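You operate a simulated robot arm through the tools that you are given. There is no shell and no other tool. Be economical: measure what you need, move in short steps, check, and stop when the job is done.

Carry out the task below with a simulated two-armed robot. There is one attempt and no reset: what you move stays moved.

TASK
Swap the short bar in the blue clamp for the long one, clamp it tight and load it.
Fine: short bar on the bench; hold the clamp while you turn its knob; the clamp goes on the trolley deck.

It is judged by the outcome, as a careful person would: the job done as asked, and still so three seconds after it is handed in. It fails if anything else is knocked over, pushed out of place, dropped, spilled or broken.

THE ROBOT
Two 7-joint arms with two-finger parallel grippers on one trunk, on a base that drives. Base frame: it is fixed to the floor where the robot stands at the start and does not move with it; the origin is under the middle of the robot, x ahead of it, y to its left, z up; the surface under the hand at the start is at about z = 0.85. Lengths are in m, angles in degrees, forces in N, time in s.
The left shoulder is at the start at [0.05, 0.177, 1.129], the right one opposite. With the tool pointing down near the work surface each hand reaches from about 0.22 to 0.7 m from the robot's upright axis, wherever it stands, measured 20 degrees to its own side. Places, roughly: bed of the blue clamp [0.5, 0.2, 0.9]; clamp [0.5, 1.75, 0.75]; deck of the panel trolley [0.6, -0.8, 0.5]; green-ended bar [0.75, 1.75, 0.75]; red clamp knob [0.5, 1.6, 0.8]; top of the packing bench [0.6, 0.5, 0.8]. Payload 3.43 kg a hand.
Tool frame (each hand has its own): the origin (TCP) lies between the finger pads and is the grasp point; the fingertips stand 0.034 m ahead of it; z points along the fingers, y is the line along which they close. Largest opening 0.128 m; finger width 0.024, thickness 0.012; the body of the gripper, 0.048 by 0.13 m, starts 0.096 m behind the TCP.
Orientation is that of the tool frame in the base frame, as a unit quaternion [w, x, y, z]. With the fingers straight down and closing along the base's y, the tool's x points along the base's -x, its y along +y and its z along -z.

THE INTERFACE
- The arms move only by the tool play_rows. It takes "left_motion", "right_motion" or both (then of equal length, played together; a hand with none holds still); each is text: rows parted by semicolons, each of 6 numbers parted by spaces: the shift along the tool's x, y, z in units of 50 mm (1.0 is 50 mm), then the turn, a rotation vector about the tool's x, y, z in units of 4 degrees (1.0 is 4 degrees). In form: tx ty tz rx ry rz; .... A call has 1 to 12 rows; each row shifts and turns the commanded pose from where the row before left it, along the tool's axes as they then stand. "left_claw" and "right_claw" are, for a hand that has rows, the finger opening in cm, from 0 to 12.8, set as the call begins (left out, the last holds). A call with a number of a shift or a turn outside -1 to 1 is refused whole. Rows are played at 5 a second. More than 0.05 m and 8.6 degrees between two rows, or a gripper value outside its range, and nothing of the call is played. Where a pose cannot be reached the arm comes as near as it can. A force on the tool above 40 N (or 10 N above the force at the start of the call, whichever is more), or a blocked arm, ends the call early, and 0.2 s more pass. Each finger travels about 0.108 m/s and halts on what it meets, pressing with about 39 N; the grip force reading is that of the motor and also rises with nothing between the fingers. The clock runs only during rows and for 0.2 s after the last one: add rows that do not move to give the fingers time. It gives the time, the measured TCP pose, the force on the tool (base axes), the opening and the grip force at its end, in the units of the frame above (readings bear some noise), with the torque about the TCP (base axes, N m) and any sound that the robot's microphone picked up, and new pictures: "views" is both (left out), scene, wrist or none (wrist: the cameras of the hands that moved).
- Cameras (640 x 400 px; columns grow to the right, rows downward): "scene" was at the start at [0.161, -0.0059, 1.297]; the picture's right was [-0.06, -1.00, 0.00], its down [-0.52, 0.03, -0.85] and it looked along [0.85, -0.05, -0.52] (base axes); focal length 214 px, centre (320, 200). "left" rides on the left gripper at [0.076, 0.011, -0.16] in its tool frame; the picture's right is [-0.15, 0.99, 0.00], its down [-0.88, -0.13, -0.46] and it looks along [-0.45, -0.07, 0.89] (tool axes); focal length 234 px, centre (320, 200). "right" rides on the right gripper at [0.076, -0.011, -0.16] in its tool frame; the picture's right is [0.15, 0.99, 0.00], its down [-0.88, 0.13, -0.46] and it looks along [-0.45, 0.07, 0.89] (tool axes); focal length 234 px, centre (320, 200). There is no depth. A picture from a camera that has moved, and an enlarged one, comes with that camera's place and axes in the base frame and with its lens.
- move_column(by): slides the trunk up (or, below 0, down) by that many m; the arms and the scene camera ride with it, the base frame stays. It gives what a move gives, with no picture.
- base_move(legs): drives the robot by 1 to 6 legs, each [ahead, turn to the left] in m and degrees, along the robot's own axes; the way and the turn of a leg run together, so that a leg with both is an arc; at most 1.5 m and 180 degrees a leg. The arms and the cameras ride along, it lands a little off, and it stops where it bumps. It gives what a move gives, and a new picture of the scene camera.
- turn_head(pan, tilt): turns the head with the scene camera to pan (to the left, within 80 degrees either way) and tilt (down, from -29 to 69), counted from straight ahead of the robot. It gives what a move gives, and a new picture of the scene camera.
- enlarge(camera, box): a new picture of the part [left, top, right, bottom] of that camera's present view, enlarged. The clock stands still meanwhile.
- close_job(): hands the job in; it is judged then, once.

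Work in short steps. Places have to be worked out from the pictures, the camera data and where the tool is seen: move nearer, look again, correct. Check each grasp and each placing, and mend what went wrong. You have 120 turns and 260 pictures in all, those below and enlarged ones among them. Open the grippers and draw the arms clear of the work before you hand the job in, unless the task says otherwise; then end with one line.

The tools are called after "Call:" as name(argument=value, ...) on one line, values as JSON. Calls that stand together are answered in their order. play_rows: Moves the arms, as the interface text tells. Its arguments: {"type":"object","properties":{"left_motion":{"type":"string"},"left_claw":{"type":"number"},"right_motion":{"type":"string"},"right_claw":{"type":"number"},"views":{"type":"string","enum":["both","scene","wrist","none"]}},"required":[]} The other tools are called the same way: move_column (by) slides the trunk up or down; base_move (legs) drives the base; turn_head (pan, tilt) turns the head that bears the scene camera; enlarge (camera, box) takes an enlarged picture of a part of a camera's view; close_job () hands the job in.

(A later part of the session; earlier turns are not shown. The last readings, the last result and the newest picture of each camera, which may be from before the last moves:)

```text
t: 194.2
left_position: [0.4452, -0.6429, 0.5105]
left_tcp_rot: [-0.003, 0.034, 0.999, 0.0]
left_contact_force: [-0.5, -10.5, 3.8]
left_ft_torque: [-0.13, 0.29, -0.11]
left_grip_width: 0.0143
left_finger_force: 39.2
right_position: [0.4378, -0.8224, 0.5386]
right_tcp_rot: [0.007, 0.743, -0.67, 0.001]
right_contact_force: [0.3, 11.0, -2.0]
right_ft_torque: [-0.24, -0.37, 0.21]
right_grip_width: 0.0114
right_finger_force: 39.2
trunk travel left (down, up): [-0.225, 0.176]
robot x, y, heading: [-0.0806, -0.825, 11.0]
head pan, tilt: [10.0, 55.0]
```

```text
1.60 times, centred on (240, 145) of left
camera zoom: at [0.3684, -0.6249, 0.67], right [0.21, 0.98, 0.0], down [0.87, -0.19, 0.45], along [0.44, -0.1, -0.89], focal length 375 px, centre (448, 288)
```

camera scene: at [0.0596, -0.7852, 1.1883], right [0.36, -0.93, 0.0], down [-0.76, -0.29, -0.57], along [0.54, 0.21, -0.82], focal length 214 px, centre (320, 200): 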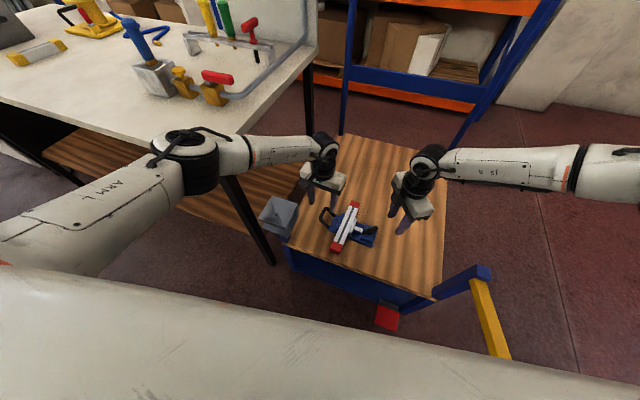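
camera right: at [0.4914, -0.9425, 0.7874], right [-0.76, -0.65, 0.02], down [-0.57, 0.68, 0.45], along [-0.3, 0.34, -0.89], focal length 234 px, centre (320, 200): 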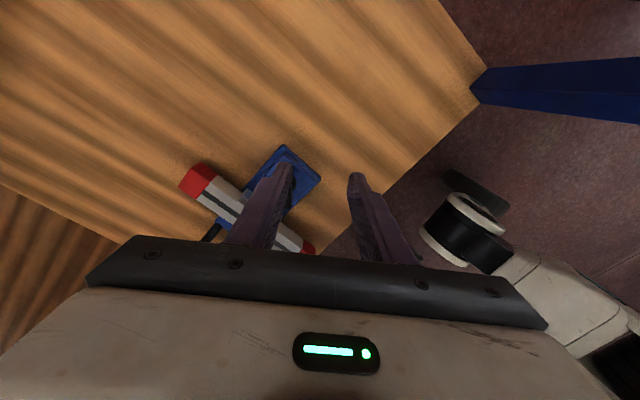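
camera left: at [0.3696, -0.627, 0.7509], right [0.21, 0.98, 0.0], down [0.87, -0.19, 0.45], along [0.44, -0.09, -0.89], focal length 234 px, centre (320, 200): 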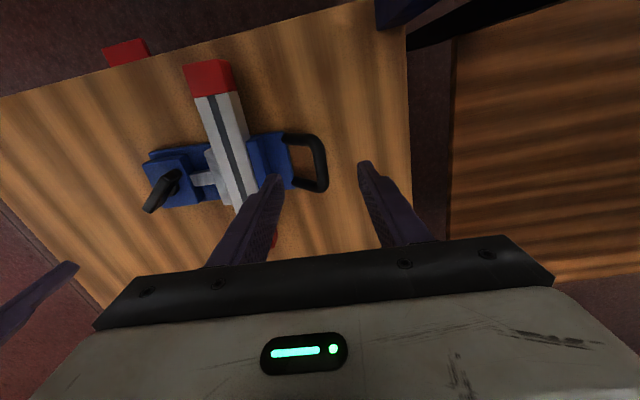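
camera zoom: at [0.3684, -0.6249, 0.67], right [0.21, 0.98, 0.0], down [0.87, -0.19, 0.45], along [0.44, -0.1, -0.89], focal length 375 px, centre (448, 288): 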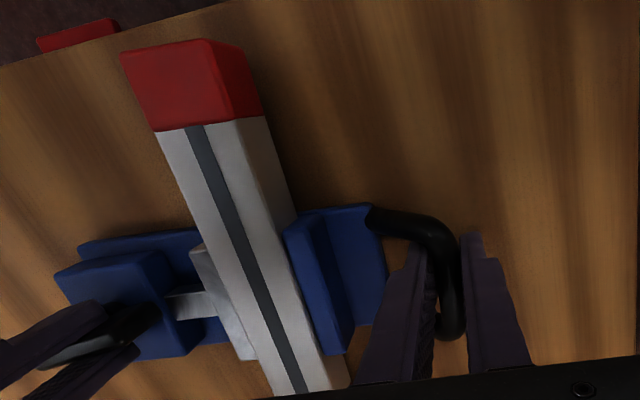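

Call:
play_rows(right_motion="0 0 0 0 0 1; 0 0 0 0 0 1; 0 0 0 0 0 0", views="none")

Call:
play_rows(right_motion="0 0 0 0 0 1; 0 0 0 0 0 1; 0 0 0 0 0 0", views="none")

Call:
enlarge(camera="left", box=[60, 20, 420, 270])

Call:
enlarge(camera="right", box=[220, 60, 420, 240])

```text
t: 195.0
left_position: [0.4455, -0.6425, 0.5104]
left_tcp_rot: [-0.003, 0.034, 0.999, -0.001]
left_contact_force: [1.1, -13.1, 1.4]
left_ft_torque: [-0.09, 0.17, -0.08]
left_grip_width: 0.0142
left_finger_force: 38.9
right_position: [0.4376, -0.8218, 0.5398]
right_tcp_rot: [-0.006, -0.694, 0.72, -0.001]
right_contact_force: [-1.2, 10.6, 0.4]
right_ft_torque: [0.26, -0.31, 0.26]
right_grip_width: 0.0113
right_finger_force: 39.3
trunk travel left (down, up): [-0.225, 0.176]
robot x, y, heading: [-0.0764, -0.825, 11.2]
head pan, tilt: [10.0, 55.0]
```

```text
t: 195.8
left_position: [0.4457, -0.6423, 0.5097]
left_tcp_rot: [-0.002, 0.033, 0.999, 0.001]
left_contact_force: [3.9, -13.5, -0.5]
left_ft_torque: [-0.07, 0.57, -0.16]
left_grip_width: 0.014
left_finger_force: 39.1
right_position: [0.4387, -0.8218, 0.5388]
right_tcp_rot: [-0.008, -0.642, 0.766, 0.0]
right_contact_force: [-5.5, 13.5, 0.6]
right_ft_torque: [0.33, -0.44, 1.1]
right_grip_width: 0.013
right_finger_force: 38.8
trunk travel left (down, up): [-0.225, 0.176]
robot x, y, heading: [-0.0783, -0.8257, 11.0]
head pan, tilt: [10.0, 55.0]
```

```text
1.60 times, centred on (240, 145) of left
camera zoom: at [0.3686, -0.6245, 0.67], right [0.21, 0.98, 0.0], down [0.87, -0.19, 0.45], along [0.44, -0.1, -0.89], focal length 375 px, centre (448, 288)
```

zoom: 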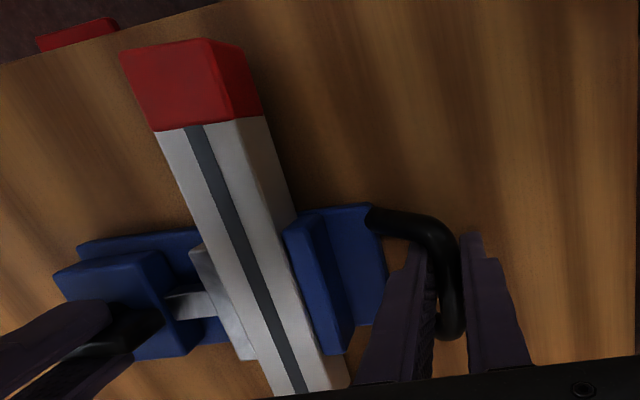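

```text
2.22 times, centred on (320, 150) of right
camera zoom: at [0.4373, -0.897, 0.6986], right [-1.0, 0.03, 0.01], down [0.03, 0.89, 0.45], along [0.0, 0.45, -0.89], focal length 520 px, centre (320, 311)
```

zoom: 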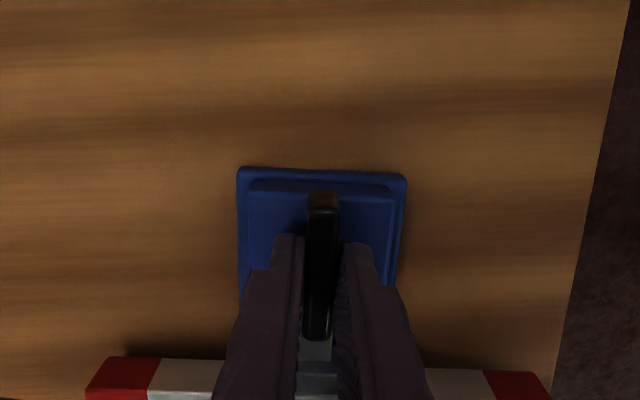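

At the stop again with 1.1 N·m. Release and watch where the knob settles, then after a 2 s wait.

Call:
play_rows(right_motion="0 0 0 0 0 0; 0 0 -0.5 0 0 0; 0 0 -0.7 0 0 0", right_claw=5, views="none")

Call:
enlarge(camera="right", box=[220, 60, 420, 240])

Call:
play_rows(right_motion="0 0 0 0 0 0; 0 0 0 0 0 0; 0 0 0 0 0 0; 0 0 0 0 0 0; 0 0 0 0 0 0; 0 0 0 0 0 0; 0 0 0 0 0 0; 0 0 0 0 0 0; 0 0 0 0 0 0; 0 0 0 0 0 0; 0 0 0 0 0 0; 0 0 0 0 0 0", views="none")

Call:
enlarge(camera="right", box=[220, 60, 420, 240])

```text
t: 196.6
left_position: [0.4461, -0.6395, 0.5098]
left_tcp_rot: [-0.002, 0.032, 0.999, 0.003]
left_contact_force: [-0.7, 4.6, 3.7]
left_ft_torque: [0.01, -0.37, 0.11]
left_grip_width: 0.014
left_finger_force: 39.1
right_position: [0.439, -0.821, 0.5967]
right_tcp_rot: [-0.007, -0.642, 0.767, -0.001]
right_contact_force: [0.2, -0.6, -0.3]
right_ft_torque: [0.0, 0.02, 0.03]
right_grip_width: 0.0499
right_finger_force: 0.1
trunk travel left (down, up): [-0.225, 0.176]
robot x, y, heading: [-0.0804, -0.8225, 11.0]
head pan, tilt: [10.0, 55.0]
```

```text
2.22 times, centred on (320, 150) of right
camera zoom: at [0.437, -0.8955, 0.7574], right [-1.0, 0.03, 0.01], down [0.03, 0.9, 0.44], along [0.01, 0.44, -0.9], focal length 520 px, centre (320, 311)
```

zoom: 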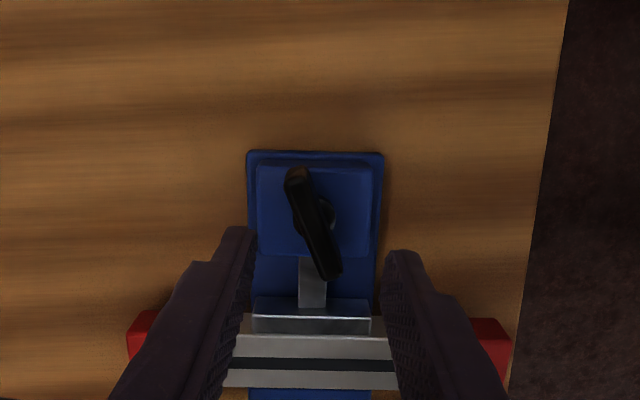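

```text
t: 199.2
left_position: [0.4447, -0.6402, 0.5116]
left_tcp_rot: [-0.003, 0.033, 0.999, 0.002]
left_contact_force: [1.4, 3.3, 1.7]
left_ft_torque: [-0.05, 0.01, 0.02]
left_grip_width: 0.014
left_finger_force: 39.2
right_position: [0.4384, -0.8211, 0.5956]
right_tcp_rot: [-0.007, -0.642, 0.767, -0.002]
right_contact_force: [0.6, 0.2, 0.3]
right_ft_torque: [-0.02, -0.03, 0.02]
right_grip_width: 0.05
right_finger_force: 0.1
trunk travel left (down, up): [-0.225, 0.176]
robot x, y, heading: [-0.079, -0.8238, 11.0]
head pan, tilt: [10.0, 55.0]
```

```text
2.22 times, centred on (320, 150) of right
camera zoom: at [0.437, -0.8952, 0.7571], right [-1.0, 0.03, 0.01], down [0.03, 0.9, 0.44], along [0.0, 0.44, -0.9], focal length 520 px, centre (320, 311)
```

zoom: 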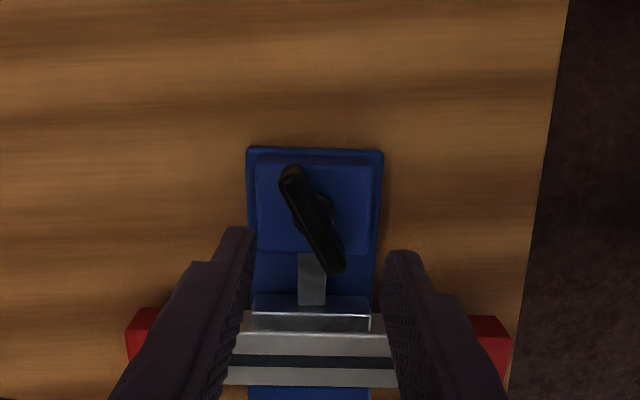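

The knob keeps relaxing slowly, so it isn't locking. The finger pads slip at ~1.3 N·m when aligned; turning further with the T wedged diagonally between the fingers transmits more torque. For that I need wrist travel, so I rotate the right hand back ~216° above the knob.

Call:
play_rows(right_motion="0 0 0 0 0 -1; 0 0 0 0 0 -1; 0 0 0 0 0 -1; 0 0 0 0 0 -1; 0 0 0 0 0 -1; 0 0 0 0 0 -1; 0 0 0 0 0 -1; 0 0 0 0 0 -1; 0 0 0 0 0 -1; 0 0 0 0 0 -1; 0 0 0 0 0 -1; 0 0 0 0 0 -1", views="none")

Call:
play_rows(right_motion="0 0 0 0 0 -1; 0 0 0 0 0 -1; 0 0 0 0 0 -1; 0 0 0 0 0 -1; 0 0 0 0 0 -1; 0 0 0 0 0 -1; 0 0 0 0 0 -1; 0 0 0 0 0 -1; 0 0 0 0 0 -1; 0 0 0 0 0 -1; 0 0 0 0 0 -1; 0 0 0 0 0 -1", views="none")

Call:
play_rows(right_motion="0 0 0 0 0 -1; 0 0 0 0 0 -1; 0 0 0 0 0 -1; 0 0 0 0 0 -1; 0 0 0 0 0 -1; 0 0 0 0 0 -1; 0 0 0 0 0 -1; 0 0 0 0 0 -1; 0 0 0 0 0 -1; 0 0 0 0 0 -1; 0 0 0 0 0 -1; 0 0 0 0 0 -1", views="none")

Call:
play_rows(right_motion="0 0 0 0 0 -1; 0 0 0 0 0 -1; 0 0 0 0 0 -1; 0 0 0 0 0 -1; 0 0 0 0 0 -1; 0 0 0 0 0 -1; 0 0 0 0 0 -1; 0 0 0 0 0 -1; 0 0 0 0 0 -1; 0 0 0 0 0 -1; 0 0 0 0 0 -1; 0 0 0 0 0 -1", views="none")

Call:
play_rows(right_motion="0 0 0 0 0 -1; 0 0 0 0 0 -1; 0 0 0 0 0 -1; 0 0 0 0 0 -1; 0 0 0 0 0 -1; 0 0 0 0 0 -1", views="both")

Call:
enlarge(camera="right", box=[220, 60, 420, 240])

```text
t: 201.8
left_position: [0.4442, -0.641, 0.5098]
left_tcp_rot: [-0.002, 0.034, 0.999, 0.002]
left_contact_force: [2.2, 1.9, 3.2]
left_ft_torque: [-0.06, -0.01, 0.02]
left_grip_width: 0.0137
left_finger_force: 38.7
right_position: [0.438, -0.8211, 0.5983]
right_tcp_rot: [0.008, 0.899, -0.439, -0.002]
right_contact_force: [-0.4, -0.2, 0.1]
right_ft_torque: [0.02, -0.03, 0.01]
right_grip_width: 0.05
right_finger_force: 0.2
trunk travel left (down, up): [-0.225, 0.176]
robot x, y, heading: [-0.0781, -0.8209, 11.1]
head pan, tilt: [10.0, 55.0]
```

```text
t: 204.4
left_position: [0.445, -0.6417, 0.5096]
left_tcp_rot: [-0.003, 0.034, 0.999, 0.002]
left_contact_force: [1.5, 0.5, 1.1]
left_ft_torque: [0.0, -0.01, 0.0]
left_grip_width: 0.0136
left_finger_force: 39.4
right_position: [0.4381, -0.8217, 0.5978]
right_tcp_rot: [0.007, 0.999, -0.035, -0.005]
right_contact_force: [-0.1, 0.4, -0.5]
right_ft_torque: [0.02, -0.02, -0.01]
right_grip_width: 0.05
right_finger_force: 0.0
trunk travel left (down, up): [-0.225, 0.176]
robot x, y, heading: [-0.0765, -0.8194, 11.0]
head pan, tilt: [10.0, 55.0]
```

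```text
t: 207.0
left_position: [0.4446, -0.6409, 0.5108]
left_tcp_rot: [-0.003, 0.032, 0.999, 0.002]
left_contact_force: [1.2, 0.0, 1.1]
left_ft_torque: [-0.07, -0.04, -0.01]
left_grip_width: 0.014
left_finger_force: 38.7
right_position: [0.4381, -0.8206, 0.5999]
right_tcp_rot: [0.005, 0.927, 0.374, -0.007]
right_contact_force: [-0.4, 0.2, -0.4]
right_ft_torque: [-0.03, 0.0, -0.01]
right_grip_width: 0.0501
right_finger_force: 0.0
trunk travel left (down, up): [-0.225, 0.176]
robot x, y, heading: [-0.0757, -0.8244, 10.9]
head pan, tilt: [10.0, 55.0]
```

```text
t: 209.6
left_position: [0.4453, -0.6418, 0.5094]
left_tcp_rot: [-0.003, 0.033, 0.999, 0.001]
left_contact_force: [1.5, -0.2, 1.3]
left_ft_torque: [-0.04, -0.06, -0.05]
left_grip_width: 0.0137
left_finger_force: 39.0
right_position: [0.4379, -0.8225, 0.5982]
right_tcp_rot: [0.001, 0.695, 0.719, -0.008]
right_contact_force: [-0.1, 0.3, -0.3]
right_ft_torque: [-0.02, 0.01, 0.03]
right_grip_width: 0.0503
right_finger_force: 0.2
trunk travel left (down, up): [-0.225, 0.176]
robot x, y, heading: [-0.0764, -0.8238, 11.0]
head pan, tilt: [10.0, 55.0]
```

```text
t: 211.0
left_position: [0.4444, -0.641, 0.5111]
left_tcp_rot: [-0.002, 0.034, 0.999, 0.002]
left_contact_force: [1.8, -0.5, 0.8]
left_ft_torque: [-0.03, -0.01, -0.09]
left_grip_width: 0.0136
left_finger_force: 39.6
right_position: [0.4385, -0.8213, 0.5997]
right_tcp_rot: [0.0, 0.529, 0.848, -0.007]
right_contact_force: [0.2, 0.2, 0.8]
right_ft_torque: [-0.03, 0.01, 0.0]
right_grip_width: 0.0499
right_finger_force: 0.1
trunk travel left (down, up): [-0.225, 0.176]
robot x, y, heading: [-0.0783, -0.8207, 11.0]
head pan, tilt: [10.0, 55.0]
camera scene: at [0.0596, -0.7852, 1.1883], right [0.36, -0.93, 0.0], down [-0.76, -0.29, -0.57], along [0.54, 0.21, -0.82], focal length 214 px, centre (320, 200)
camera right: at [0.3967, -0.7563, 0.7581], right [0.82, 0.57, -0.01], down [0.51, -0.73, 0.46], along [0.25, -0.39, -0.89], focal length 234 px, centre (320, 200)
```

scene: 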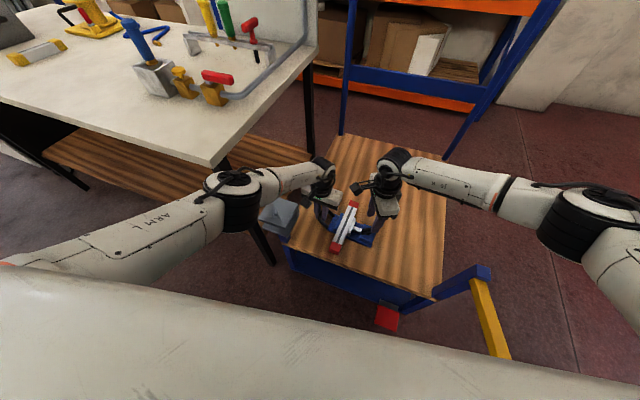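
right: 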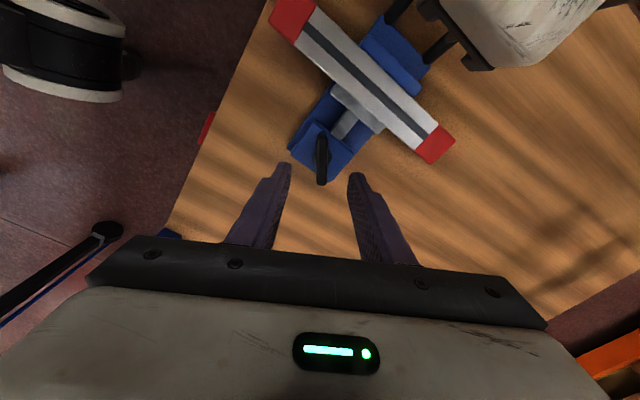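

```text
2.22 times, centred on (320, 150) of right
camera zoom: at [0.3967, -0.7563, 0.7581], right [0.82, 0.57, -0.01], down [0.51, -0.73, 0.46], along [0.25, -0.39, -0.89], focal length 520 px, centre (320, 311)
```

zoom: 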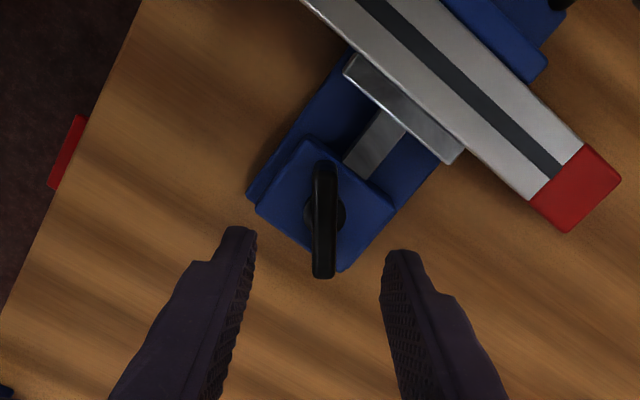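

T is aligned. Lower, grip, and turn clockwise—first to the stop.

Call:
play_rows(right_motion="0 0 0.5 0 0 0; 0 0 0.5 0 0 0; 0 0 0.24 0 0 0; 0 0 0 0 0 0", right_claw=4.5, views="none")

Call:
play_rows(right_motion="0 0 0 0 0 0; 0 0 0 0 0 0; 0 0 0 0 0 0; 0 0 0 0 0 1; 0 0 0 0 0 1; 0 0 0 0 0 1; 0 0 0 0 0 1; 0 0 0 0 0 1; 0 0 0 0 0 1; 0 0 0 0 0 1", right_claw=0, views="none")

Call:
play_rows(right_motion="0 0 0 0 0 1; 0 0 0 0 0 1; 0 0 0 0 0 1; 0 0 0 0 0 0", views="none")

Call:
enlarge(camera="right", box=[220, 60, 420, 240])

```text
t: 212.0
left_position: [0.4453, -0.6405, 0.51]
left_tcp_rot: [-0.003, 0.034, 0.999, 0.002]
left_contact_force: [0.6, -1.3, 1.2]
left_ft_torque: [-0.02, 0.02, -0.05]
left_grip_width: 0.0134
left_finger_force: 38.7
right_position: [0.4382, -0.8219, 0.5372]
right_tcp_rot: [0.0, 0.531, 0.847, -0.008]
right_contact_force: [-0.4, -0.6, 0.4]
right_ft_torque: [0.01, 0.01, 0.0]
right_grip_width: 0.0449
right_finger_force: 0.0
trunk travel left (down, up): [-0.225, 0.176]
robot x, y, heading: [-0.0781, -0.8245, 10.8]
head pan, tilt: [10.0, 55.0]
```

```text
t: 214.2
left_position: [0.4452, -0.6433, 0.5104]
left_tcp_rot: [-0.003, 0.034, 0.999, 0.0]
left_contact_force: [-1.7, -9.3, -1.1]
left_ft_torque: [-0.05, 0.13, -0.59]
left_grip_width: 0.0138
left_finger_force: 39.6
right_position: [0.4375, -0.8216, 0.5372]
right_tcp_rot: [0.0, 0.72, 0.694, -0.006]
right_contact_force: [-0.2, 8.9, 10.8]
right_ft_torque: [0.77, -0.35, 0.25]
right_grip_width: 0.0114
right_finger_force: 39.0
trunk travel left (down, up): [-0.225, 0.176]
robot x, y, heading: [-0.0782, -0.826, 11.1]
head pan, tilt: [10.0, 55.0]
```

```text
t: 215.2
left_position: [0.4446, -0.6417, 0.5104]
left_tcp_rot: [-0.002, 0.034, 0.999, 0.001]
left_contact_force: [2.2, -10.8, -4.7]
left_ft_torque: [0.03, 0.3, -0.66]
left_grip_width: 0.0134
left_finger_force: 39.1
right_position: [0.4386, -0.8215, 0.5382]
right_tcp_rot: [0.002, 0.788, 0.615, -0.007]
right_contact_force: [-3.4, 7.2, 18.3]
right_ft_torque: [0.55, -0.46, 1.13]
right_grip_width: 0.0148
right_finger_force: 38.8
trunk travel left (down, up): [-0.225, 0.176]
robot x, y, heading: [-0.0757, -0.8245, 11.1]
head pan, tilt: [10.0, 55.0]
```

```text
2.22 times, centred on (320, 150) of right
camera zoom: at [0.4462, -0.7435, 0.6959], right [0.99, -0.1, -0.01], down [-0.08, -0.88, 0.47], along [-0.05, -0.46, -0.88], focal length 520 px, centre (320, 311)
```

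zoom: 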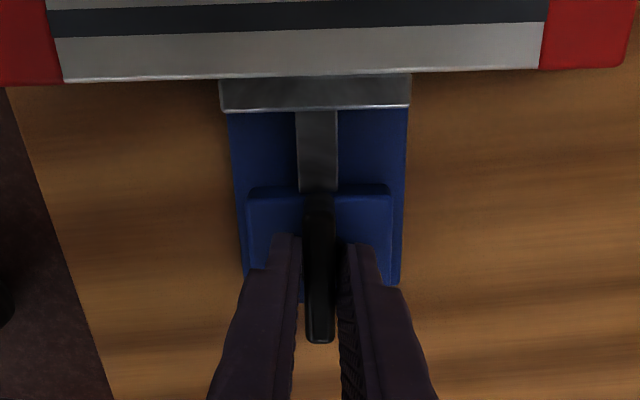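

At the stop, fingers starting to wedge. Keep turning to raise the torque.

Call:
play_rows(right_motion="0 0 0 0 0 1; 0 0 0 0 0 1; 0 0 0 0 0 1; 0 0 0 0 0 0", views="none")

Call:
play_rows(right_motion="0 0 0 0 0 1; 0 0 0 0 0 1; 0 0 0 0 0 1; 0 0 0 0 0 0", views="none")

Call:
enlarge(camera="right", box=[220, 60, 420, 240])

```text
t: 216.2
left_position: [0.445, -0.6408, 0.5106]
left_tcp_rot: [-0.001, 0.034, 0.999, 0.002]
left_contact_force: [3.7, -10.2, -1.8]
left_ft_torque: [-0.07, 0.11, -0.8]
left_grip_width: 0.0137
left_finger_force: 39.3
right_position: [0.4382, -0.8226, 0.5376]
right_tcp_rot: [0.002, 0.848, 0.529, -0.007]
right_contact_force: [-4.2, 5.6, 12.5]
right_ft_torque: [0.29, -0.61, 1.53]
right_grip_width: 0.0209
right_finger_force: 38.7
trunk travel left (down, up): [-0.225, 0.176]
robot x, y, heading: [-0.077, -0.8268, 11.0]
head pan, tilt: [10.0, 55.0]
```

```text
t: 217.2
left_position: [0.4449, -0.6405, 0.5109]
left_tcp_rot: [-0.002, 0.033, 0.999, 0.003]
left_contact_force: [10.2, -2.6, -5.2]
left_ft_torque: [0.06, 0.48, -0.79]
left_grip_width: 0.0138
left_finger_force: 39.0
right_position: [0.4374, -0.822, 0.5369]
right_tcp_rot: [0.004, 0.898, 0.44, -0.008]
right_contact_force: [-12.8, -1.7, 19.7]
right_ft_torque: [0.32, -0.62, 2.42]
right_grip_width: 0.0273
right_finger_force: 39.0
trunk travel left (down, up): [-0.225, 0.176]
robot x, y, heading: [-0.0773, -0.8272, 11.0]
head pan, tilt: [10.0, 55.0]
```

```text
2.22 times, centred on (320, 150) of right
camera zoom: at [0.4761, -0.7533, 0.6949], right [0.87, -0.49, 0.0], down [-0.43, -0.77, 0.47], along [-0.23, -0.41, -0.88], focal length 520 px, centre (320, 311)
```

zoom: 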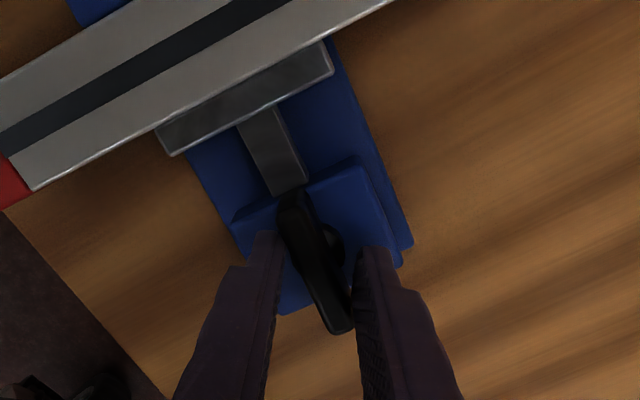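

Torque 2.4 N·m and the knob has moved past its earlier stop. Continue a bit.

Call:
play_rows(right_motion="0 0 0 0 0 1; 0 0 0 0 0 1; 0 0 0 0 0 0", views="none")

Call:
play_rows(right_motion="0 0 0 0 0 1; 0 0 0 0 0 1; 0 0 0 0 0 0", views="none")

Call:
enlarge(camera="right", box=[220, 60, 420, 240])

Call:
enlarge(camera="left", box=[60, 20, 420, 270])

```text
t: 218.0
left_position: [0.4459, -0.6395, 0.5099]
left_tcp_rot: [-0.003, 0.034, 0.999, 0.003]
left_contact_force: [14.6, 2.8, -2.1]
left_ft_torque: [0.07, 0.57, -0.9]
left_grip_width: 0.0139
left_finger_force: 38.9
right_position: [0.4381, -0.8229, 0.5368]
right_tcp_rot: [0.005, 0.926, 0.378, -0.007]
right_contact_force: [-11.0, -5.2, 8.2]
right_ft_torque: [0.02, -0.81, 3.38]
right_grip_width: 0.0324
right_finger_force: 38.9
trunk travel left (down, up): [-0.225, 0.176]
robot x, y, heading: [-0.0767, -0.8229, 11.0]
head pan, tilt: [10.0, 55.0]
```

```text
t: 218.8
left_position: [0.4439, -0.6391, 0.5106]
left_tcp_rot: [0.0, 0.033, 0.999, 0.003]
left_contact_force: [19.2, 8.2, -1.5]
left_ft_torque: [0.2, 0.8, -0.95]
left_grip_width: 0.0144
left_finger_force: 38.8
right_position: [0.4362, -0.821, 0.5369]
right_tcp_rot: [0.004, 0.949, 0.316, -0.007]
right_contact_force: [-16.6, -3.9, 10.3]
right_ft_torque: [0.16, -0.93, 4.74]
right_grip_width: 0.038
right_finger_force: 39.2
trunk travel left (down, up): [-0.225, 0.176]
robot x, y, heading: [-0.0777, -0.8245, 11.0]
head pan, tilt: [10.0, 55.0]
```

```text
2.22 times, centred on (320, 150) of right
camera zoom: at [0.4909, -0.7648, 0.6946], right [0.71, -0.7, 0.0], down [-0.62, -0.63, 0.47], along [-0.33, -0.33, -0.88], focal length 520 px, centre (320, 311)
```

zoom: 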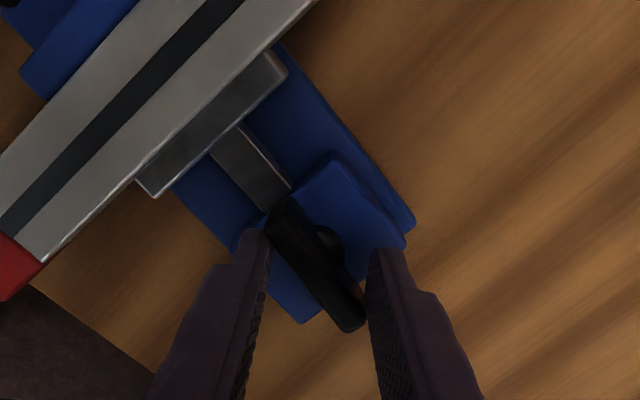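

```text
1.60 times, centred on (240, 145) of left
camera zoom: at [0.3689, -0.6226, 0.6705], right [0.21, 0.98, 0.0], down [0.87, -0.19, 0.45], along [0.44, -0.09, -0.89], focal length 375 px, centre (448, 288)
```

zoom: 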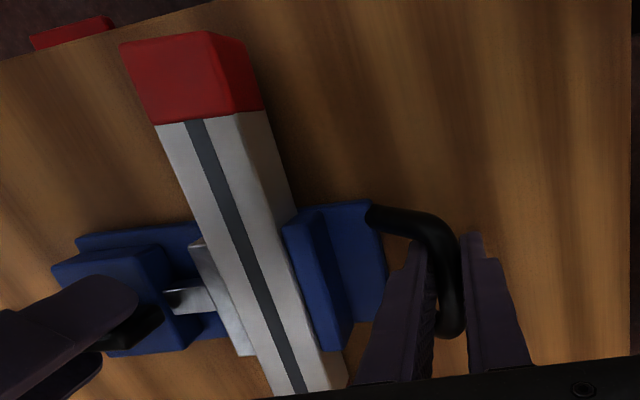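

4.7 N·m applied — a truly hard stop. Release, rise and observe the knob over a couple of seconds.

Call:
play_rows(right_motion="0 0 0 0 0 0; 0 0 -0.5 0 0 0; 0 0 -0.7 0 0 0", right_claw=7, views="none")

Call:
enlarge(camera="right", box=[220, 60, 420, 240])

Call:
play_rows(right_motion="0 0 0 0 0 0; 0 0 0 0 0 0; 0 0 0 0 0 0; 0 0 0 0 0 0; 0 0 0 0 0 0; 0 0 0 0 0 0; 0 0 0 0 0 0; 0 0 0 0 0 0; 0 0 0 0 0 0; 0 0 0 0 0 0; 0 0 0 0 0 0; 0 0 0 0 0 0", views="none")

Call:
enlarge(camera="right", box=[220, 60, 420, 240])

```text
t: 219.6
left_position: [0.4439, -0.6415, 0.5102]
left_tcp_rot: [-0.003, 0.034, 0.999, 0.001]
left_contact_force: [-4.0, 1.9, 9.4]
left_ft_torque: [-0.07, -0.43, 0.06]
left_grip_width: 0.0135
left_finger_force: 39.2
right_position: [0.4386, -0.8239, 0.5967]
right_tcp_rot: [0.005, 0.951, 0.308, -0.006]
right_contact_force: [0.6, 0.1, 0.2]
right_ft_torque: [-0.01, 0.0, -0.01]
right_grip_width: 0.0698
right_finger_force: 0.2
trunk travel left (down, up): [-0.225, 0.176]
robot x, y, heading: [-0.0767, -0.8263, 10.9]
head pan, tilt: [10.0, 55.0]
```

```text
2.22 times, centred on (320, 150) of right
camera zoom: at [0.4927, -0.768, 0.7551], right [0.7, -0.72, 0.0], down [-0.63, -0.62, 0.47], along [-0.33, -0.33, -0.88], focal length 520 px, centre (320, 311)
```

zoom: 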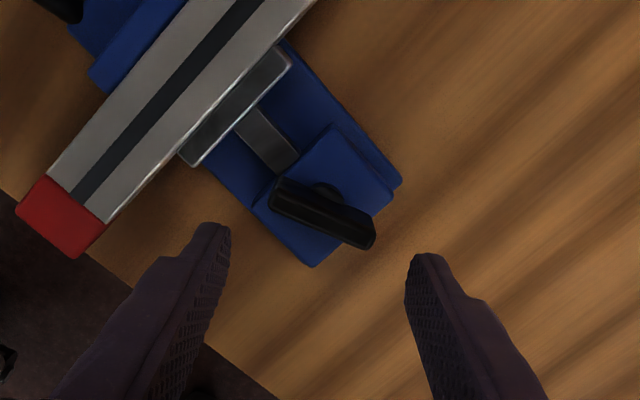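

```text
t: 222.2
left_position: [0.4443, -0.6413, 0.5112]
left_tcp_rot: [-0.001, 0.033, 0.999, 0.002]
left_contact_force: [-0.6, -4.0, 0.1]
left_ft_torque: [-0.06, -0.24, -0.19]
left_grip_width: 0.0136
left_finger_force: 39.1
right_position: [0.4376, -0.8232, 0.5953]
right_tcp_rot: [0.003, 0.951, 0.309, -0.006]
right_contact_force: [-0.4, -0.3, -0.5]
right_ft_torque: [0.01, 0.02, 0.01]
right_grip_width: 0.0701
right_finger_force: 0.1
trunk travel left (down, up): [-0.225, 0.176]
robot x, y, heading: [-0.0736, -0.825, 11.0]
head pan, tilt: [10.0, 55.0]
```

```text
2.22 times, centred on (320, 150) of right
camera zoom: at [0.493, -0.7679, 0.7541], right [0.7, -0.72, 0.0], down [-0.63, -0.62, 0.47], along [-0.33, -0.33, -0.88], focal length 520 px, centre (320, 311)
```

zoom: 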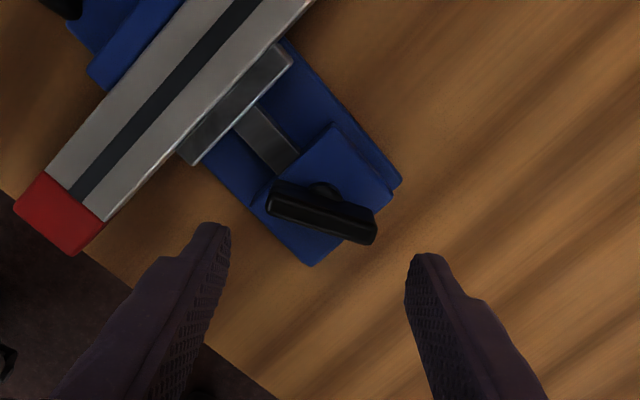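

The knob relaxes to about −32°. I'll check quickly whether the bar is actually held now: right hand to the bar's far end, left still holding the clamp, then a gentle lift.

Call:
play_rows(right_motion="0 0 -0.4 0 0 1; 0 0 0 0 0 1; 0 0 0 0 0 1; 0 0 0 0 0 1; 0 0 0 0 0 1; 0 0 0 0 0 1; 0 0 0 0 0 1; 0 0 0 0 0 1; 0 0 0 0 0 1; 0 0 0 0 0 1; 0.77 -0.6 0 0 0 0; 0.76 -0.6 0 0 0 0", right_claw=6.5, views="none")

Call:
play_rows(right_motion="0 -0.48 0 0 0 0; 0 0 0.5 0 0 0; 0 0 0 0 0 0", views="both")

Call:
enlarge(camera="right", box=[200, 60, 440, 240])

```text
t: 224.8
left_position: [0.4433, -0.6409, 0.5106]
left_tcp_rot: [-0.002, 0.034, 0.999, 0.002]
left_contact_force: [-1.2, 2.5, 0.8]
left_ft_torque: [-0.33, -0.15, -0.11]
left_grip_width: 0.0135
left_finger_force: 38.5
right_position: [0.5113, -0.7745, 0.6167]
right_tcp_rot: [0.005, 0.999, -0.035, -0.005]
right_contact_force: [-0.2, -0.1, -0.6]
right_ft_torque: [0.02, 0.0, 0.06]
right_grip_width: 0.065
right_finger_force: 0.0
right hand out of reach, approached as far as the arm can: row 12
trunk travel left (down, up): [-0.225, 0.176]
robot x, y, heading: [-0.0768, -0.8225, 10.9]
head pan, tilt: [10.0, 55.0]
```

```text
t: 225.6
left_position: [0.4457, -0.6404, 0.5117]
left_tcp_rot: [-0.002, 0.033, 0.999, 0.002]
left_contact_force: [-1.2, 1.3, 0.2]
left_ft_torque: [0.0, -0.2, -0.1]
left_grip_width: 0.0136
left_finger_force: 38.7
right_position: [0.5002, -0.7562, 0.595]
right_tcp_rot: [0.006, 0.999, -0.036, -0.003]
right_contact_force: [-0.5, 0.2, -1.2]
right_ft_torque: [0.01, -0.02, -0.04]
right_grip_width: 0.0652
right_finger_force: 0.0
right hand out of reach, approached as far as the arm can: row 1, 2
trunk travel left (down, up): [-0.225, 0.176]
robot x, y, heading: [-0.0802, -0.8284, 10.9]
head pan, tilt: [10.0, 55.0]
camera scene: at [0.0595, -0.7851, 1.1883], right [0.36, -0.93, 0.0], down [-0.76, -0.29, -0.57], along [0.54, 0.21, -0.82], focal length 214 px, centre (320, 200)
camera right: at [0.5773, -0.7488, 0.7522], right [0.08, -1.0, 0.01], down [-0.88, -0.06, 0.46], along [-0.46, -0.04, -0.89], focal length 234 px, centre (320, 200)
```

scene: 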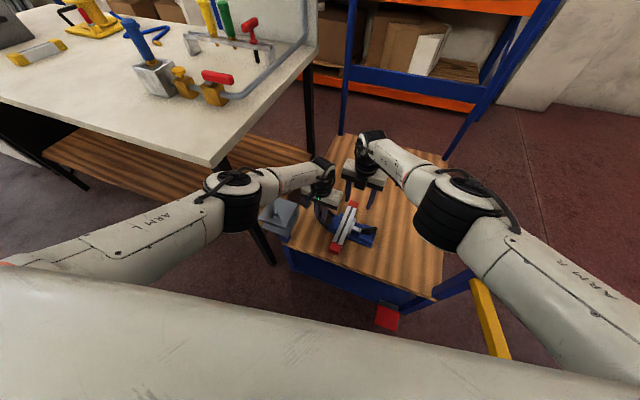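
right: 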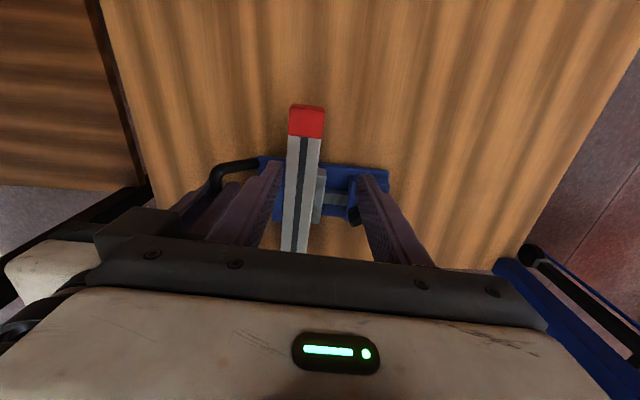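

```text
2.22 times, centred on (320, 150) of right
camera zoom: at [0.5773, -0.7488, 0.7522], right [0.08, -1.0, 0.01], down [-0.88, -0.06, 0.46], along [-0.46, -0.04, -0.89], focal length 520 px, centre (320, 311)
```

zoom: 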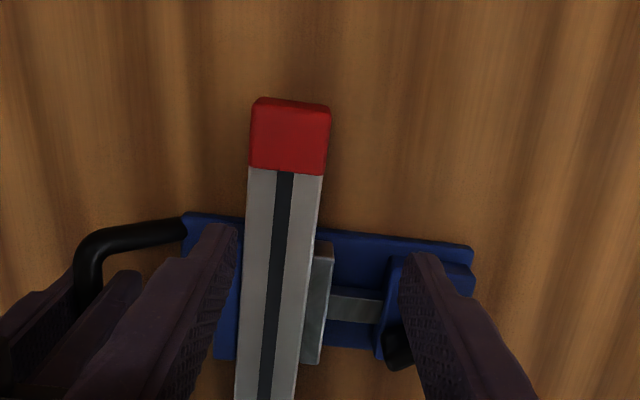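

Reach for that test is poor. Instead I'll retighten and hold the torque for a few seconds in case the screw needs to set. Rotate the right hand back to ~60° and over the knob.

Call:
play_rows(right_motion="0 0.6 0 0 0 0; -0.6 0.6 0 0 0 -1; -0.6 0 0 0 0 -1; 0 0 0 0 0 -1; 0 0 0 0 0 -1; 0 0 0 0 0 -1; 0 0 0 0 0 -1; 0 0 0 0 0 -1; 0 0 0 0 0 -1; 0 0 0 0 0 -1; 0 0 0 0 0 -1; 0 0 0 0 0 -1", right_claw=5, views="none")

Call:
play_rows(right_motion="0 0 0 0 0 -1; 0 0 0 0 0 -1; 0 0 0 0 0 -1; 0 0 0 0 0 -1; 0 0 0 0 0 -1; 0 0 0 0 0 -1; 0 0 0 0 0 -1; 0 0 0 0 0 -1; 0 0 0 0 0 -1; 0 0 0 0 0 -1; 0 0 0 0 0 -1; 0 0 0 0 0 -1", views="none")

Call:
play_rows(right_motion="0 0 0 0 0 -1; 0 0 0 0 0 -1; 0 0 0 0 0 -1; 0 0 0 0 0 -1; 0 0 0 0 0 -1; 0 0 0 0 0 -1; 0 0 0 0 0 -1; 0 0 0 0 0 -1", views="none")

Call:
enlarge(camera="right", box=[220, 60, 420, 240])

```text
t: 228.2
left_position: [0.4443, -0.6415, 0.5101]
left_tcp_rot: [-0.003, 0.033, 0.999, 0.0]
left_contact_force: [0.2, -2.6, -0.7]
left_ft_torque: [-0.03, 0.01, -0.02]
left_grip_width: 0.0133
left_finger_force: 38.9
right_position: [0.4361, -0.8168, 0.5947]
right_tcp_rot: [0.004, 0.94, 0.342, -0.007]
right_contact_force: [0.1, 0.4, 0.0]
right_ft_torque: [0.02, -0.01, 0.03]
right_grip_width: 0.05
right_finger_force: 0.2
trunk travel left (down, up): [-0.225, 0.176]
robot x, y, heading: [-0.0786, -0.8264, 11.1]
head pan, tilt: [10.0, 55.0]
```

```text
t: 230.8
left_position: [0.445, -0.6404, 0.5096]
left_tcp_rot: [-0.002, 0.033, 0.999, 0.002]
left_contact_force: [0.2, -3.2, -0.9]
left_ft_torque: [0.0, 0.0, -0.03]
left_grip_width: 0.0134
left_finger_force: 39.0
right_position: [0.4383, -0.817, 0.5945]
right_tcp_rot: [0.002, 0.719, 0.695, -0.007]
right_contact_force: [-0.6, -0.5, 0.2]
right_ft_torque: [-0.03, -0.01, -0.03]
right_grip_width: 0.0498
right_finger_force: 0.0
trunk travel left (down, up): [-0.225, 0.176]
robot x, y, heading: [-0.0793, -0.8202, 10.8]
head pan, tilt: [10.0, 55.0]
```

```text
t: 232.6
left_position: [0.4424, -0.6421, 0.51]
left_tcp_rot: [-0.002, 0.033, 0.999, 0.001]
left_contact_force: [0.7, -1.8, -0.6]
left_ft_torque: [-0.03, -0.01, -0.01]
left_grip_width: 0.0134
left_finger_force: 39.1
right_position: [0.4355, -0.8157, 0.595]
right_tcp_rot: [-0.002, 0.501, 0.866, -0.007]
right_contact_force: [0.3, -0.2, 0.3]
right_ft_torque: [-0.02, 0.02, 0.03]
right_grip_width: 0.05
right_finger_force: 0.0
trunk travel left (down, up): [-0.225, 0.176]
robot x, y, heading: [-0.0774, -0.8229, 11.1]
head pan, tilt: [10.0, 55.0]
```

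```text
2.22 times, centred on (320, 150) of right
camera zoom: at [0.3901, -0.7539, 0.7533], right [0.78, 0.62, -0.01], down [0.56, -0.69, 0.46], along [0.28, -0.37, -0.89], focal length 520 px, centre (320, 311)
```

zoom: 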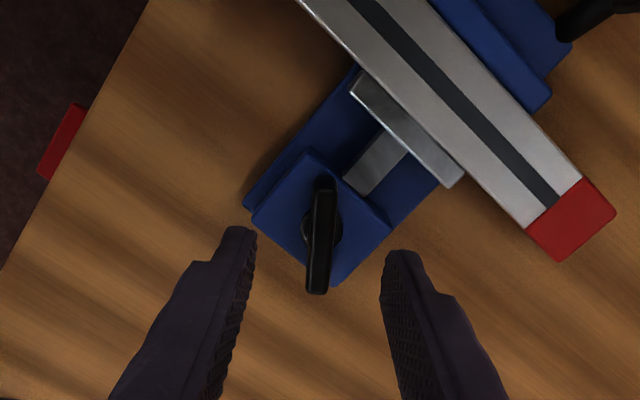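

Shift 7 mm onto the knob, go down, grip and turn to the wedged hard stop, then hold there.

Call:
play_rows(right_motion="-0.13 0 0 0 0 0; 0 0 0.5 0 0 0; 0 0 0.5 0 0 0; 0 0 0.14 0 0 0; 0 0 0 0 0 0", right_claw=4.5, views="none")

Call:
play_rows(right_motion="0 0 0 0 0 0; 0 0 0 0 0 0; 0 0 0 0 0 0; 0 0 0 0 0 1; 0 0 0 0 0 1; 0 0 0 0 0 1; 0 0 0 0 0 1; 0 0 0 0 0 1; 0 0 0 0 0 1; 0 0 0 0 0 1; 0 0 0 0 0 1; 0 0 0 0 0 1", right_claw=0, views="none")

Call:
play_rows(right_motion="0 0 0 0 0 1; 0 0 0 0 0 1; 0 0 0 0 0 1; 0 0 0 0 0 1; 0 0 0 0 0 1; 0 0 0 0 0 1; 0 0 0 0 0 1; 0 0 0 0 0 1; 0 0 0 0 0 0; 0 0 0 0 0 0; 0 0 0 0 0 0; 0 0 0 0 0 0", views="none")

Call:
play_rows(right_motion="0 0 0 0 0 1; 0 0 0 0 0 0; 0 0 0 0 0 0; 0 0 0 0 0 0; 0 0 0 0 0 0; 0 0 0 0 0 0; 0 0 0 0 0 0; 0 0 0 0 0 0; 0 0 0 0 0 0; 0 0 0 0 0 0; 0 0 0 0 0 0; 0 0 0 0 0 0", views="none")

Call:
enlarge(camera="right", box=[220, 60, 420, 240])

Call:
enlarge(camera="scene", box=[290, 180, 390, 260])

```text
t: 233.8
left_position: [0.4448, -0.6412, 0.5104]
left_tcp_rot: [-0.002, 0.033, 0.999, 0.002]
left_contact_force: [-0.6, -1.2, -0.2]
left_ft_torque: [-0.06, -0.01, -0.01]
left_grip_width: 0.0136
left_finger_force: 39.0
right_position: [0.4385, -0.8221, 0.538]
right_tcp_rot: [-0.001, 0.5, 0.866, -0.008]
right_contact_force: [-0.2, 0.1, 0.5]
right_ft_torque: [0.0, 0.04, -0.01]
right_grip_width: 0.0449
right_finger_force: 0.0
trunk travel left (down, up): [-0.225, 0.176]
robot x, y, heading: [-0.0773, -0.8248, 10.9]
head pan, tilt: [10.0, 55.0]
```

```text
t: 236.4
left_position: [0.4454, -0.6418, 0.5102]
left_tcp_rot: [-0.002, 0.034, 0.999, 0.001]
left_contact_force: [1.3, -2.9, -2.9]
left_ft_torque: [0.12, 0.3, -0.57]
left_grip_width: 0.0134
left_finger_force: 38.9
right_position: [0.4384, -0.8213, 0.5395]
right_tcp_rot: [0.001, 0.743, 0.669, -0.006]
right_contact_force: [2.9, 5.7, 15.6]
right_ft_torque: [0.64, -0.62, 1.03]
right_grip_width: 0.0115
right_finger_force: 39.0
trunk travel left (down, up): [-0.225, 0.176]
robot x, y, heading: [-0.0781, -0.8232, 11.0]
head pan, tilt: [10.0, 55.0]
```

```text
t: 239.0
left_position: [0.4466, -0.6403, 0.5091]
left_tcp_rot: [-0.002, 0.032, 0.999, 0.0]
left_contact_force: [8.4, 1.8, -1.5]
left_ft_torque: [0.09, 0.61, -0.9]
left_grip_width: 0.0137
left_finger_force: 38.5
right_position: [0.4381, -0.8236, 0.5368]
right_tcp_rot: [0.004, 0.898, 0.439, -0.008]
right_contact_force: [-11.7, -3.4, 9.9]
right_ft_torque: [-0.19, -0.56, 2.3]
right_grip_width: 0.0278
right_finger_force: 39.1
trunk travel left (down, up): [-0.225, 0.176]
robot x, y, heading: [-0.0811, -0.8232, 11.0]
head pan, tilt: [10.0, 55.0]
```

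```text
t: 241.6
left_position: [0.4458, -0.6421, 0.5095]
left_tcp_rot: [-0.002, 0.033, 0.999, 0.002]
left_contact_force: [8.2, 6.8, 1.1]
left_ft_torque: [-0.03, -0.19, -0.96]
left_grip_width: 0.0136
left_finger_force: 38.8
right_position: [0.4379, -0.8217, 0.5379]
right_tcp_rot: [0.004, 0.913, 0.408, -0.006]
right_contact_force: [-8.3, -4.1, 1.3]
right_ft_torque: [0.08, 0.04, 2.49]
right_grip_width: 0.0307
right_finger_force: 39.0
trunk travel left (down, up): [-0.225, 0.176]
robot x, y, heading: [-0.0757, -0.8226, 10.7]
head pan, tilt: [10.0, 55.0]
```

```text
2.22 times, centred on (320, 150) of right
camera zoom: at [0.4809, -0.7562, 0.6951], right [0.83, -0.55, 0.0], down [-0.49, -0.74, 0.47], along [-0.26, -0.39, -0.88], focal length 520 px, centre (320, 311)
```

zoom: 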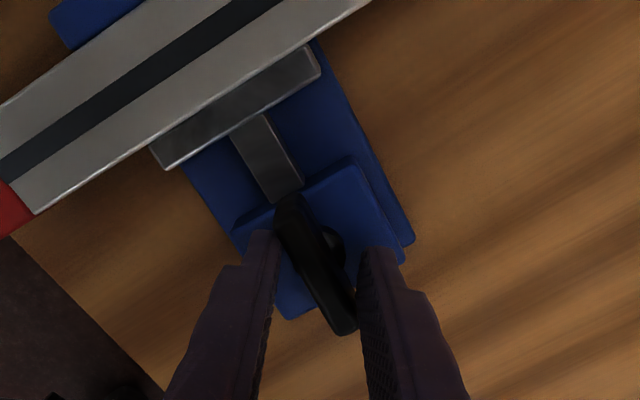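

```text
5.00 times, centred on (340, 220) of scene
camera zoom: at [0.0593, -0.7851, 1.1883], right [0.36, -0.93, 0.0], down [-0.76, -0.29, -0.57], along [0.54, 0.21, -0.82], focal length 1072 px, centre (220, 100)
```

zoom: 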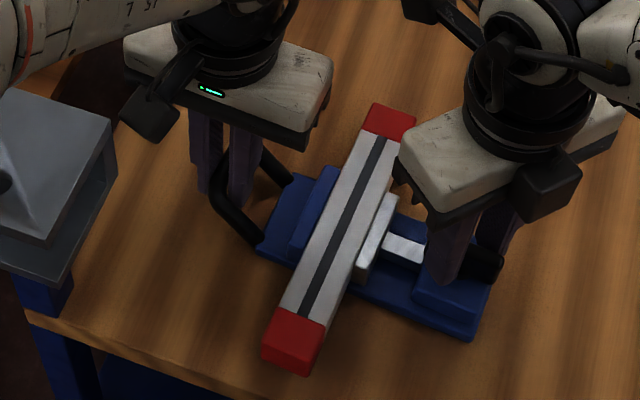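

Held ~4 s at 2.3–2.5 N·m. Release, rise, wait 2 s and look once.

Call:
play_rows(right_motion="0 0 0 0 0 0; 0 0 -0.5 0 0 0; 0 0 -0.7 0 0 0; 0 0 0 0 0 0; 0 0 0 0 0 0; 0 0 0 0 0 0; 0 0 0 0 0 0; 0 0 0 0 0 0; 0 0 0 0 0 0; 0 0 0 0 0 0; 0 0 0 0 0 0; 0 0 0 0 0 0", right_claw=7, views="none")

Call:
enlarge(camera="right", box=[220, 60, 420, 240])

```text
t: 244.2
left_position: [0.446, -0.6412, 0.5107]
left_tcp_rot: [-0.002, 0.033, 0.999, 0.002]
left_contact_force: [-0.9, -2.9, 1.6]
left_ft_torque: [-0.04, -0.29, -0.16]
left_grip_width: 0.0133
left_finger_force: 39.5
right_position: [0.4399, -0.8222, 0.598]
right_tcp_rot: [0.004, 0.914, 0.406, -0.007]
right_contact_force: [0.3, -0.3, 0.4]
right_ft_torque: [0.03, -0.02, -0.04]
right_grip_width: 0.0702
right_finger_force: 0.1
trunk travel left (down, up): [-0.225, 0.176]
robot x, y, heading: [-0.0778, -0.8219, 11.1]
head pan, tilt: [10.0, 55.0]
```

```text
2.22 times, centred on (320, 150) of right
camera zoom: at [0.4826, -0.7562, 0.7565], right [0.83, -0.55, 0.0], down [-0.49, -0.74, 0.47], along [-0.26, -0.39, -0.88], focal length 520 px, centre (320, 311)
```

zoom: 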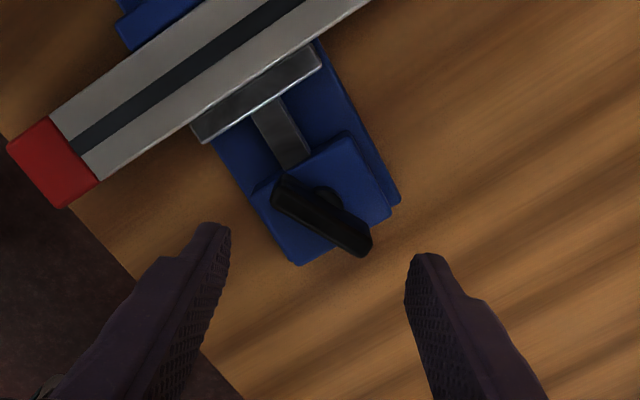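

Same relaxation (−26°). Now test the hold promptly: left hand to the bar's near end, grip and lift 12 mm, one look.

Call:
play_rows(left_motion="0 0 0 0 0 0; 0 0 -0.8 0 0 0; 0 0 -0.8 0 0 0; 0.57 -0.65 0 0 0 0; 0.57 -0.65 0 0 0 0; 0.56 -0.64 0 0 0 0; 0 0 0.7 0 0 0; 0 0 0.6 0 0 0", left_claw=6, views="none")

Call:
play_rows(left_motion="0 0 0 0 0 0; 0 0 0 0 0 0; 0 0 -0.06 0 0 0; 0 0 0 0 0 0", left_claw=0, views="none")

Call:
play_rows(left_motion="0 0 -0.1 0 0 0; 0 0 -0.08 0 0 0; 0 0 0 0 0 0", views="none")

Call:
enlarge(camera="right", box=[220, 60, 420, 240])

```text
t: 246.0
left_position: [0.3515, -0.7311, 0.526]
left_tcp_rot: [-0.002, 0.034, 0.999, 0.001]
left_contact_force: [-0.4, -0.7, -0.1]
left_ft_torque: [-0.02, 0.0, 0.01]
left_grip_width: 0.0599
left_finger_force: 0.0
right_position: [0.4403, -0.8215, 0.5987]
right_tcp_rot: [0.003, 0.914, 0.406, -0.007]
right_contact_force: [-0.4, -0.3, -0.1]
right_ft_torque: [-0.03, 0.01, 0.0]
right_grip_width: 0.0699
right_finger_force: 0.0
trunk travel left (down, up): [-0.225, 0.176]
robot x, y, heading: [-0.078, -0.8244, 11.1]
head pan, tilt: [10.0, 55.0]
```

```text
t: 247.0
left_position: [0.3529, -0.7307, 0.5292]
left_tcp_rot: [-0.003, 0.033, 0.999, 0.002]
left_contact_force: [0.4, 0.5, -6.1]
left_ft_torque: [0.14, 0.52, 0.0]
left_grip_width: 0.0354
left_finger_force: 39.5
right_position: [0.4393, -0.8223, 0.5985]
right_tcp_rot: [0.004, 0.914, 0.406, -0.008]
right_contact_force: [0.1, 0.5, 0.0]
right_ft_torque: [0.03, 0.0, -0.01]
right_grip_width: 0.0703
right_finger_force: 0.1
trunk travel left (down, up): [-0.225, 0.176]
robot x, y, heading: [-0.0764, -0.8224, 10.8]
head pan, tilt: [10.0, 55.0]
```

```text
t: 247.8
left_position: [0.3522, -0.7323, 0.5374]
left_tcp_rot: [-0.003, 0.033, 0.999, 0.001]
left_contact_force: [0.3, 0.0, -6.7]
left_ft_torque: [0.18, 0.57, 0.0]
left_grip_width: 0.0356
left_finger_force: 39.1
right_position: [0.4391, -0.8225, 0.5975]
right_tcp_rot: [0.004, 0.914, 0.406, -0.007]
right_contact_force: [-0.3, 0.6, -0.2]
right_ft_torque: [-0.01, 0.03, 0.0]
right_grip_width: 0.0698
right_finger_force: 0.1
trunk travel left (down, up): [-0.225, 0.176]
robot x, y, heading: [-0.0761, -0.8218, 11.1]
head pan, tilt: [10.0, 55.0]
```

```text
2.22 times, centred on (320, 150) of right
camera zoom: at [0.483, -0.7561, 0.7561], right [0.83, -0.55, 0.0], down [-0.49, -0.73, 0.47], along [-0.26, -0.39, -0.88], focal length 520 px, centre (320, 311)
```

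zoom: 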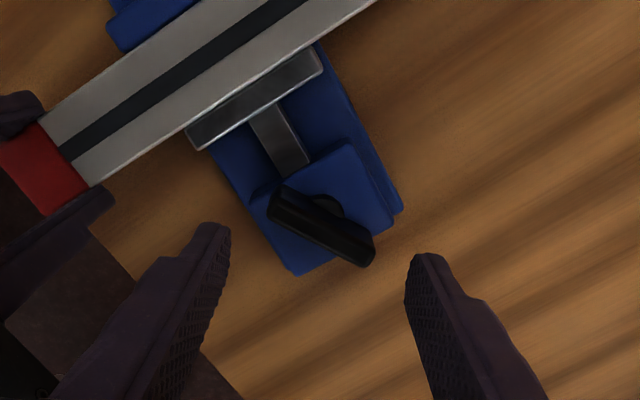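

Now the whole clamp (6.7 N) came up with the bar: it is clamped tight and the knob holds at −27°. Set it back down and check contact.

Call:
play_rows(left_motion="0 0 0.1 0 0 0; 0 0 0.1 0 0 0; 0 0 0.05 0 0 0; 0 0 0 0 0 0", views="none")

```text
t: 248.8
left_position: [0.3543, -0.7317, 0.5256]
left_tcp_rot: [-0.001, 0.033, 0.999, 0.001]
left_contact_force: [-4.0, 1.7, 10.4]
left_ft_torque: [-0.17, -0.48, 0.17]
left_grip_width: 0.0353
left_finger_force: 38.8
right_position: [0.4398, -0.8231, 0.5999]
right_tcp_rot: [0.004, 0.914, 0.406, -0.006]
right_contact_force: [0.3, -0.4, -0.9]
right_ft_torque: [0.01, 0.03, 0.03]
right_grip_width: 0.0701
right_finger_force: 0.0
trunk travel left (down, up): [-0.225, 0.176]
robot x, y, heading: [-0.0777, -0.8216, 11.0]
head pan, tilt: [10.0, 55.0]
```

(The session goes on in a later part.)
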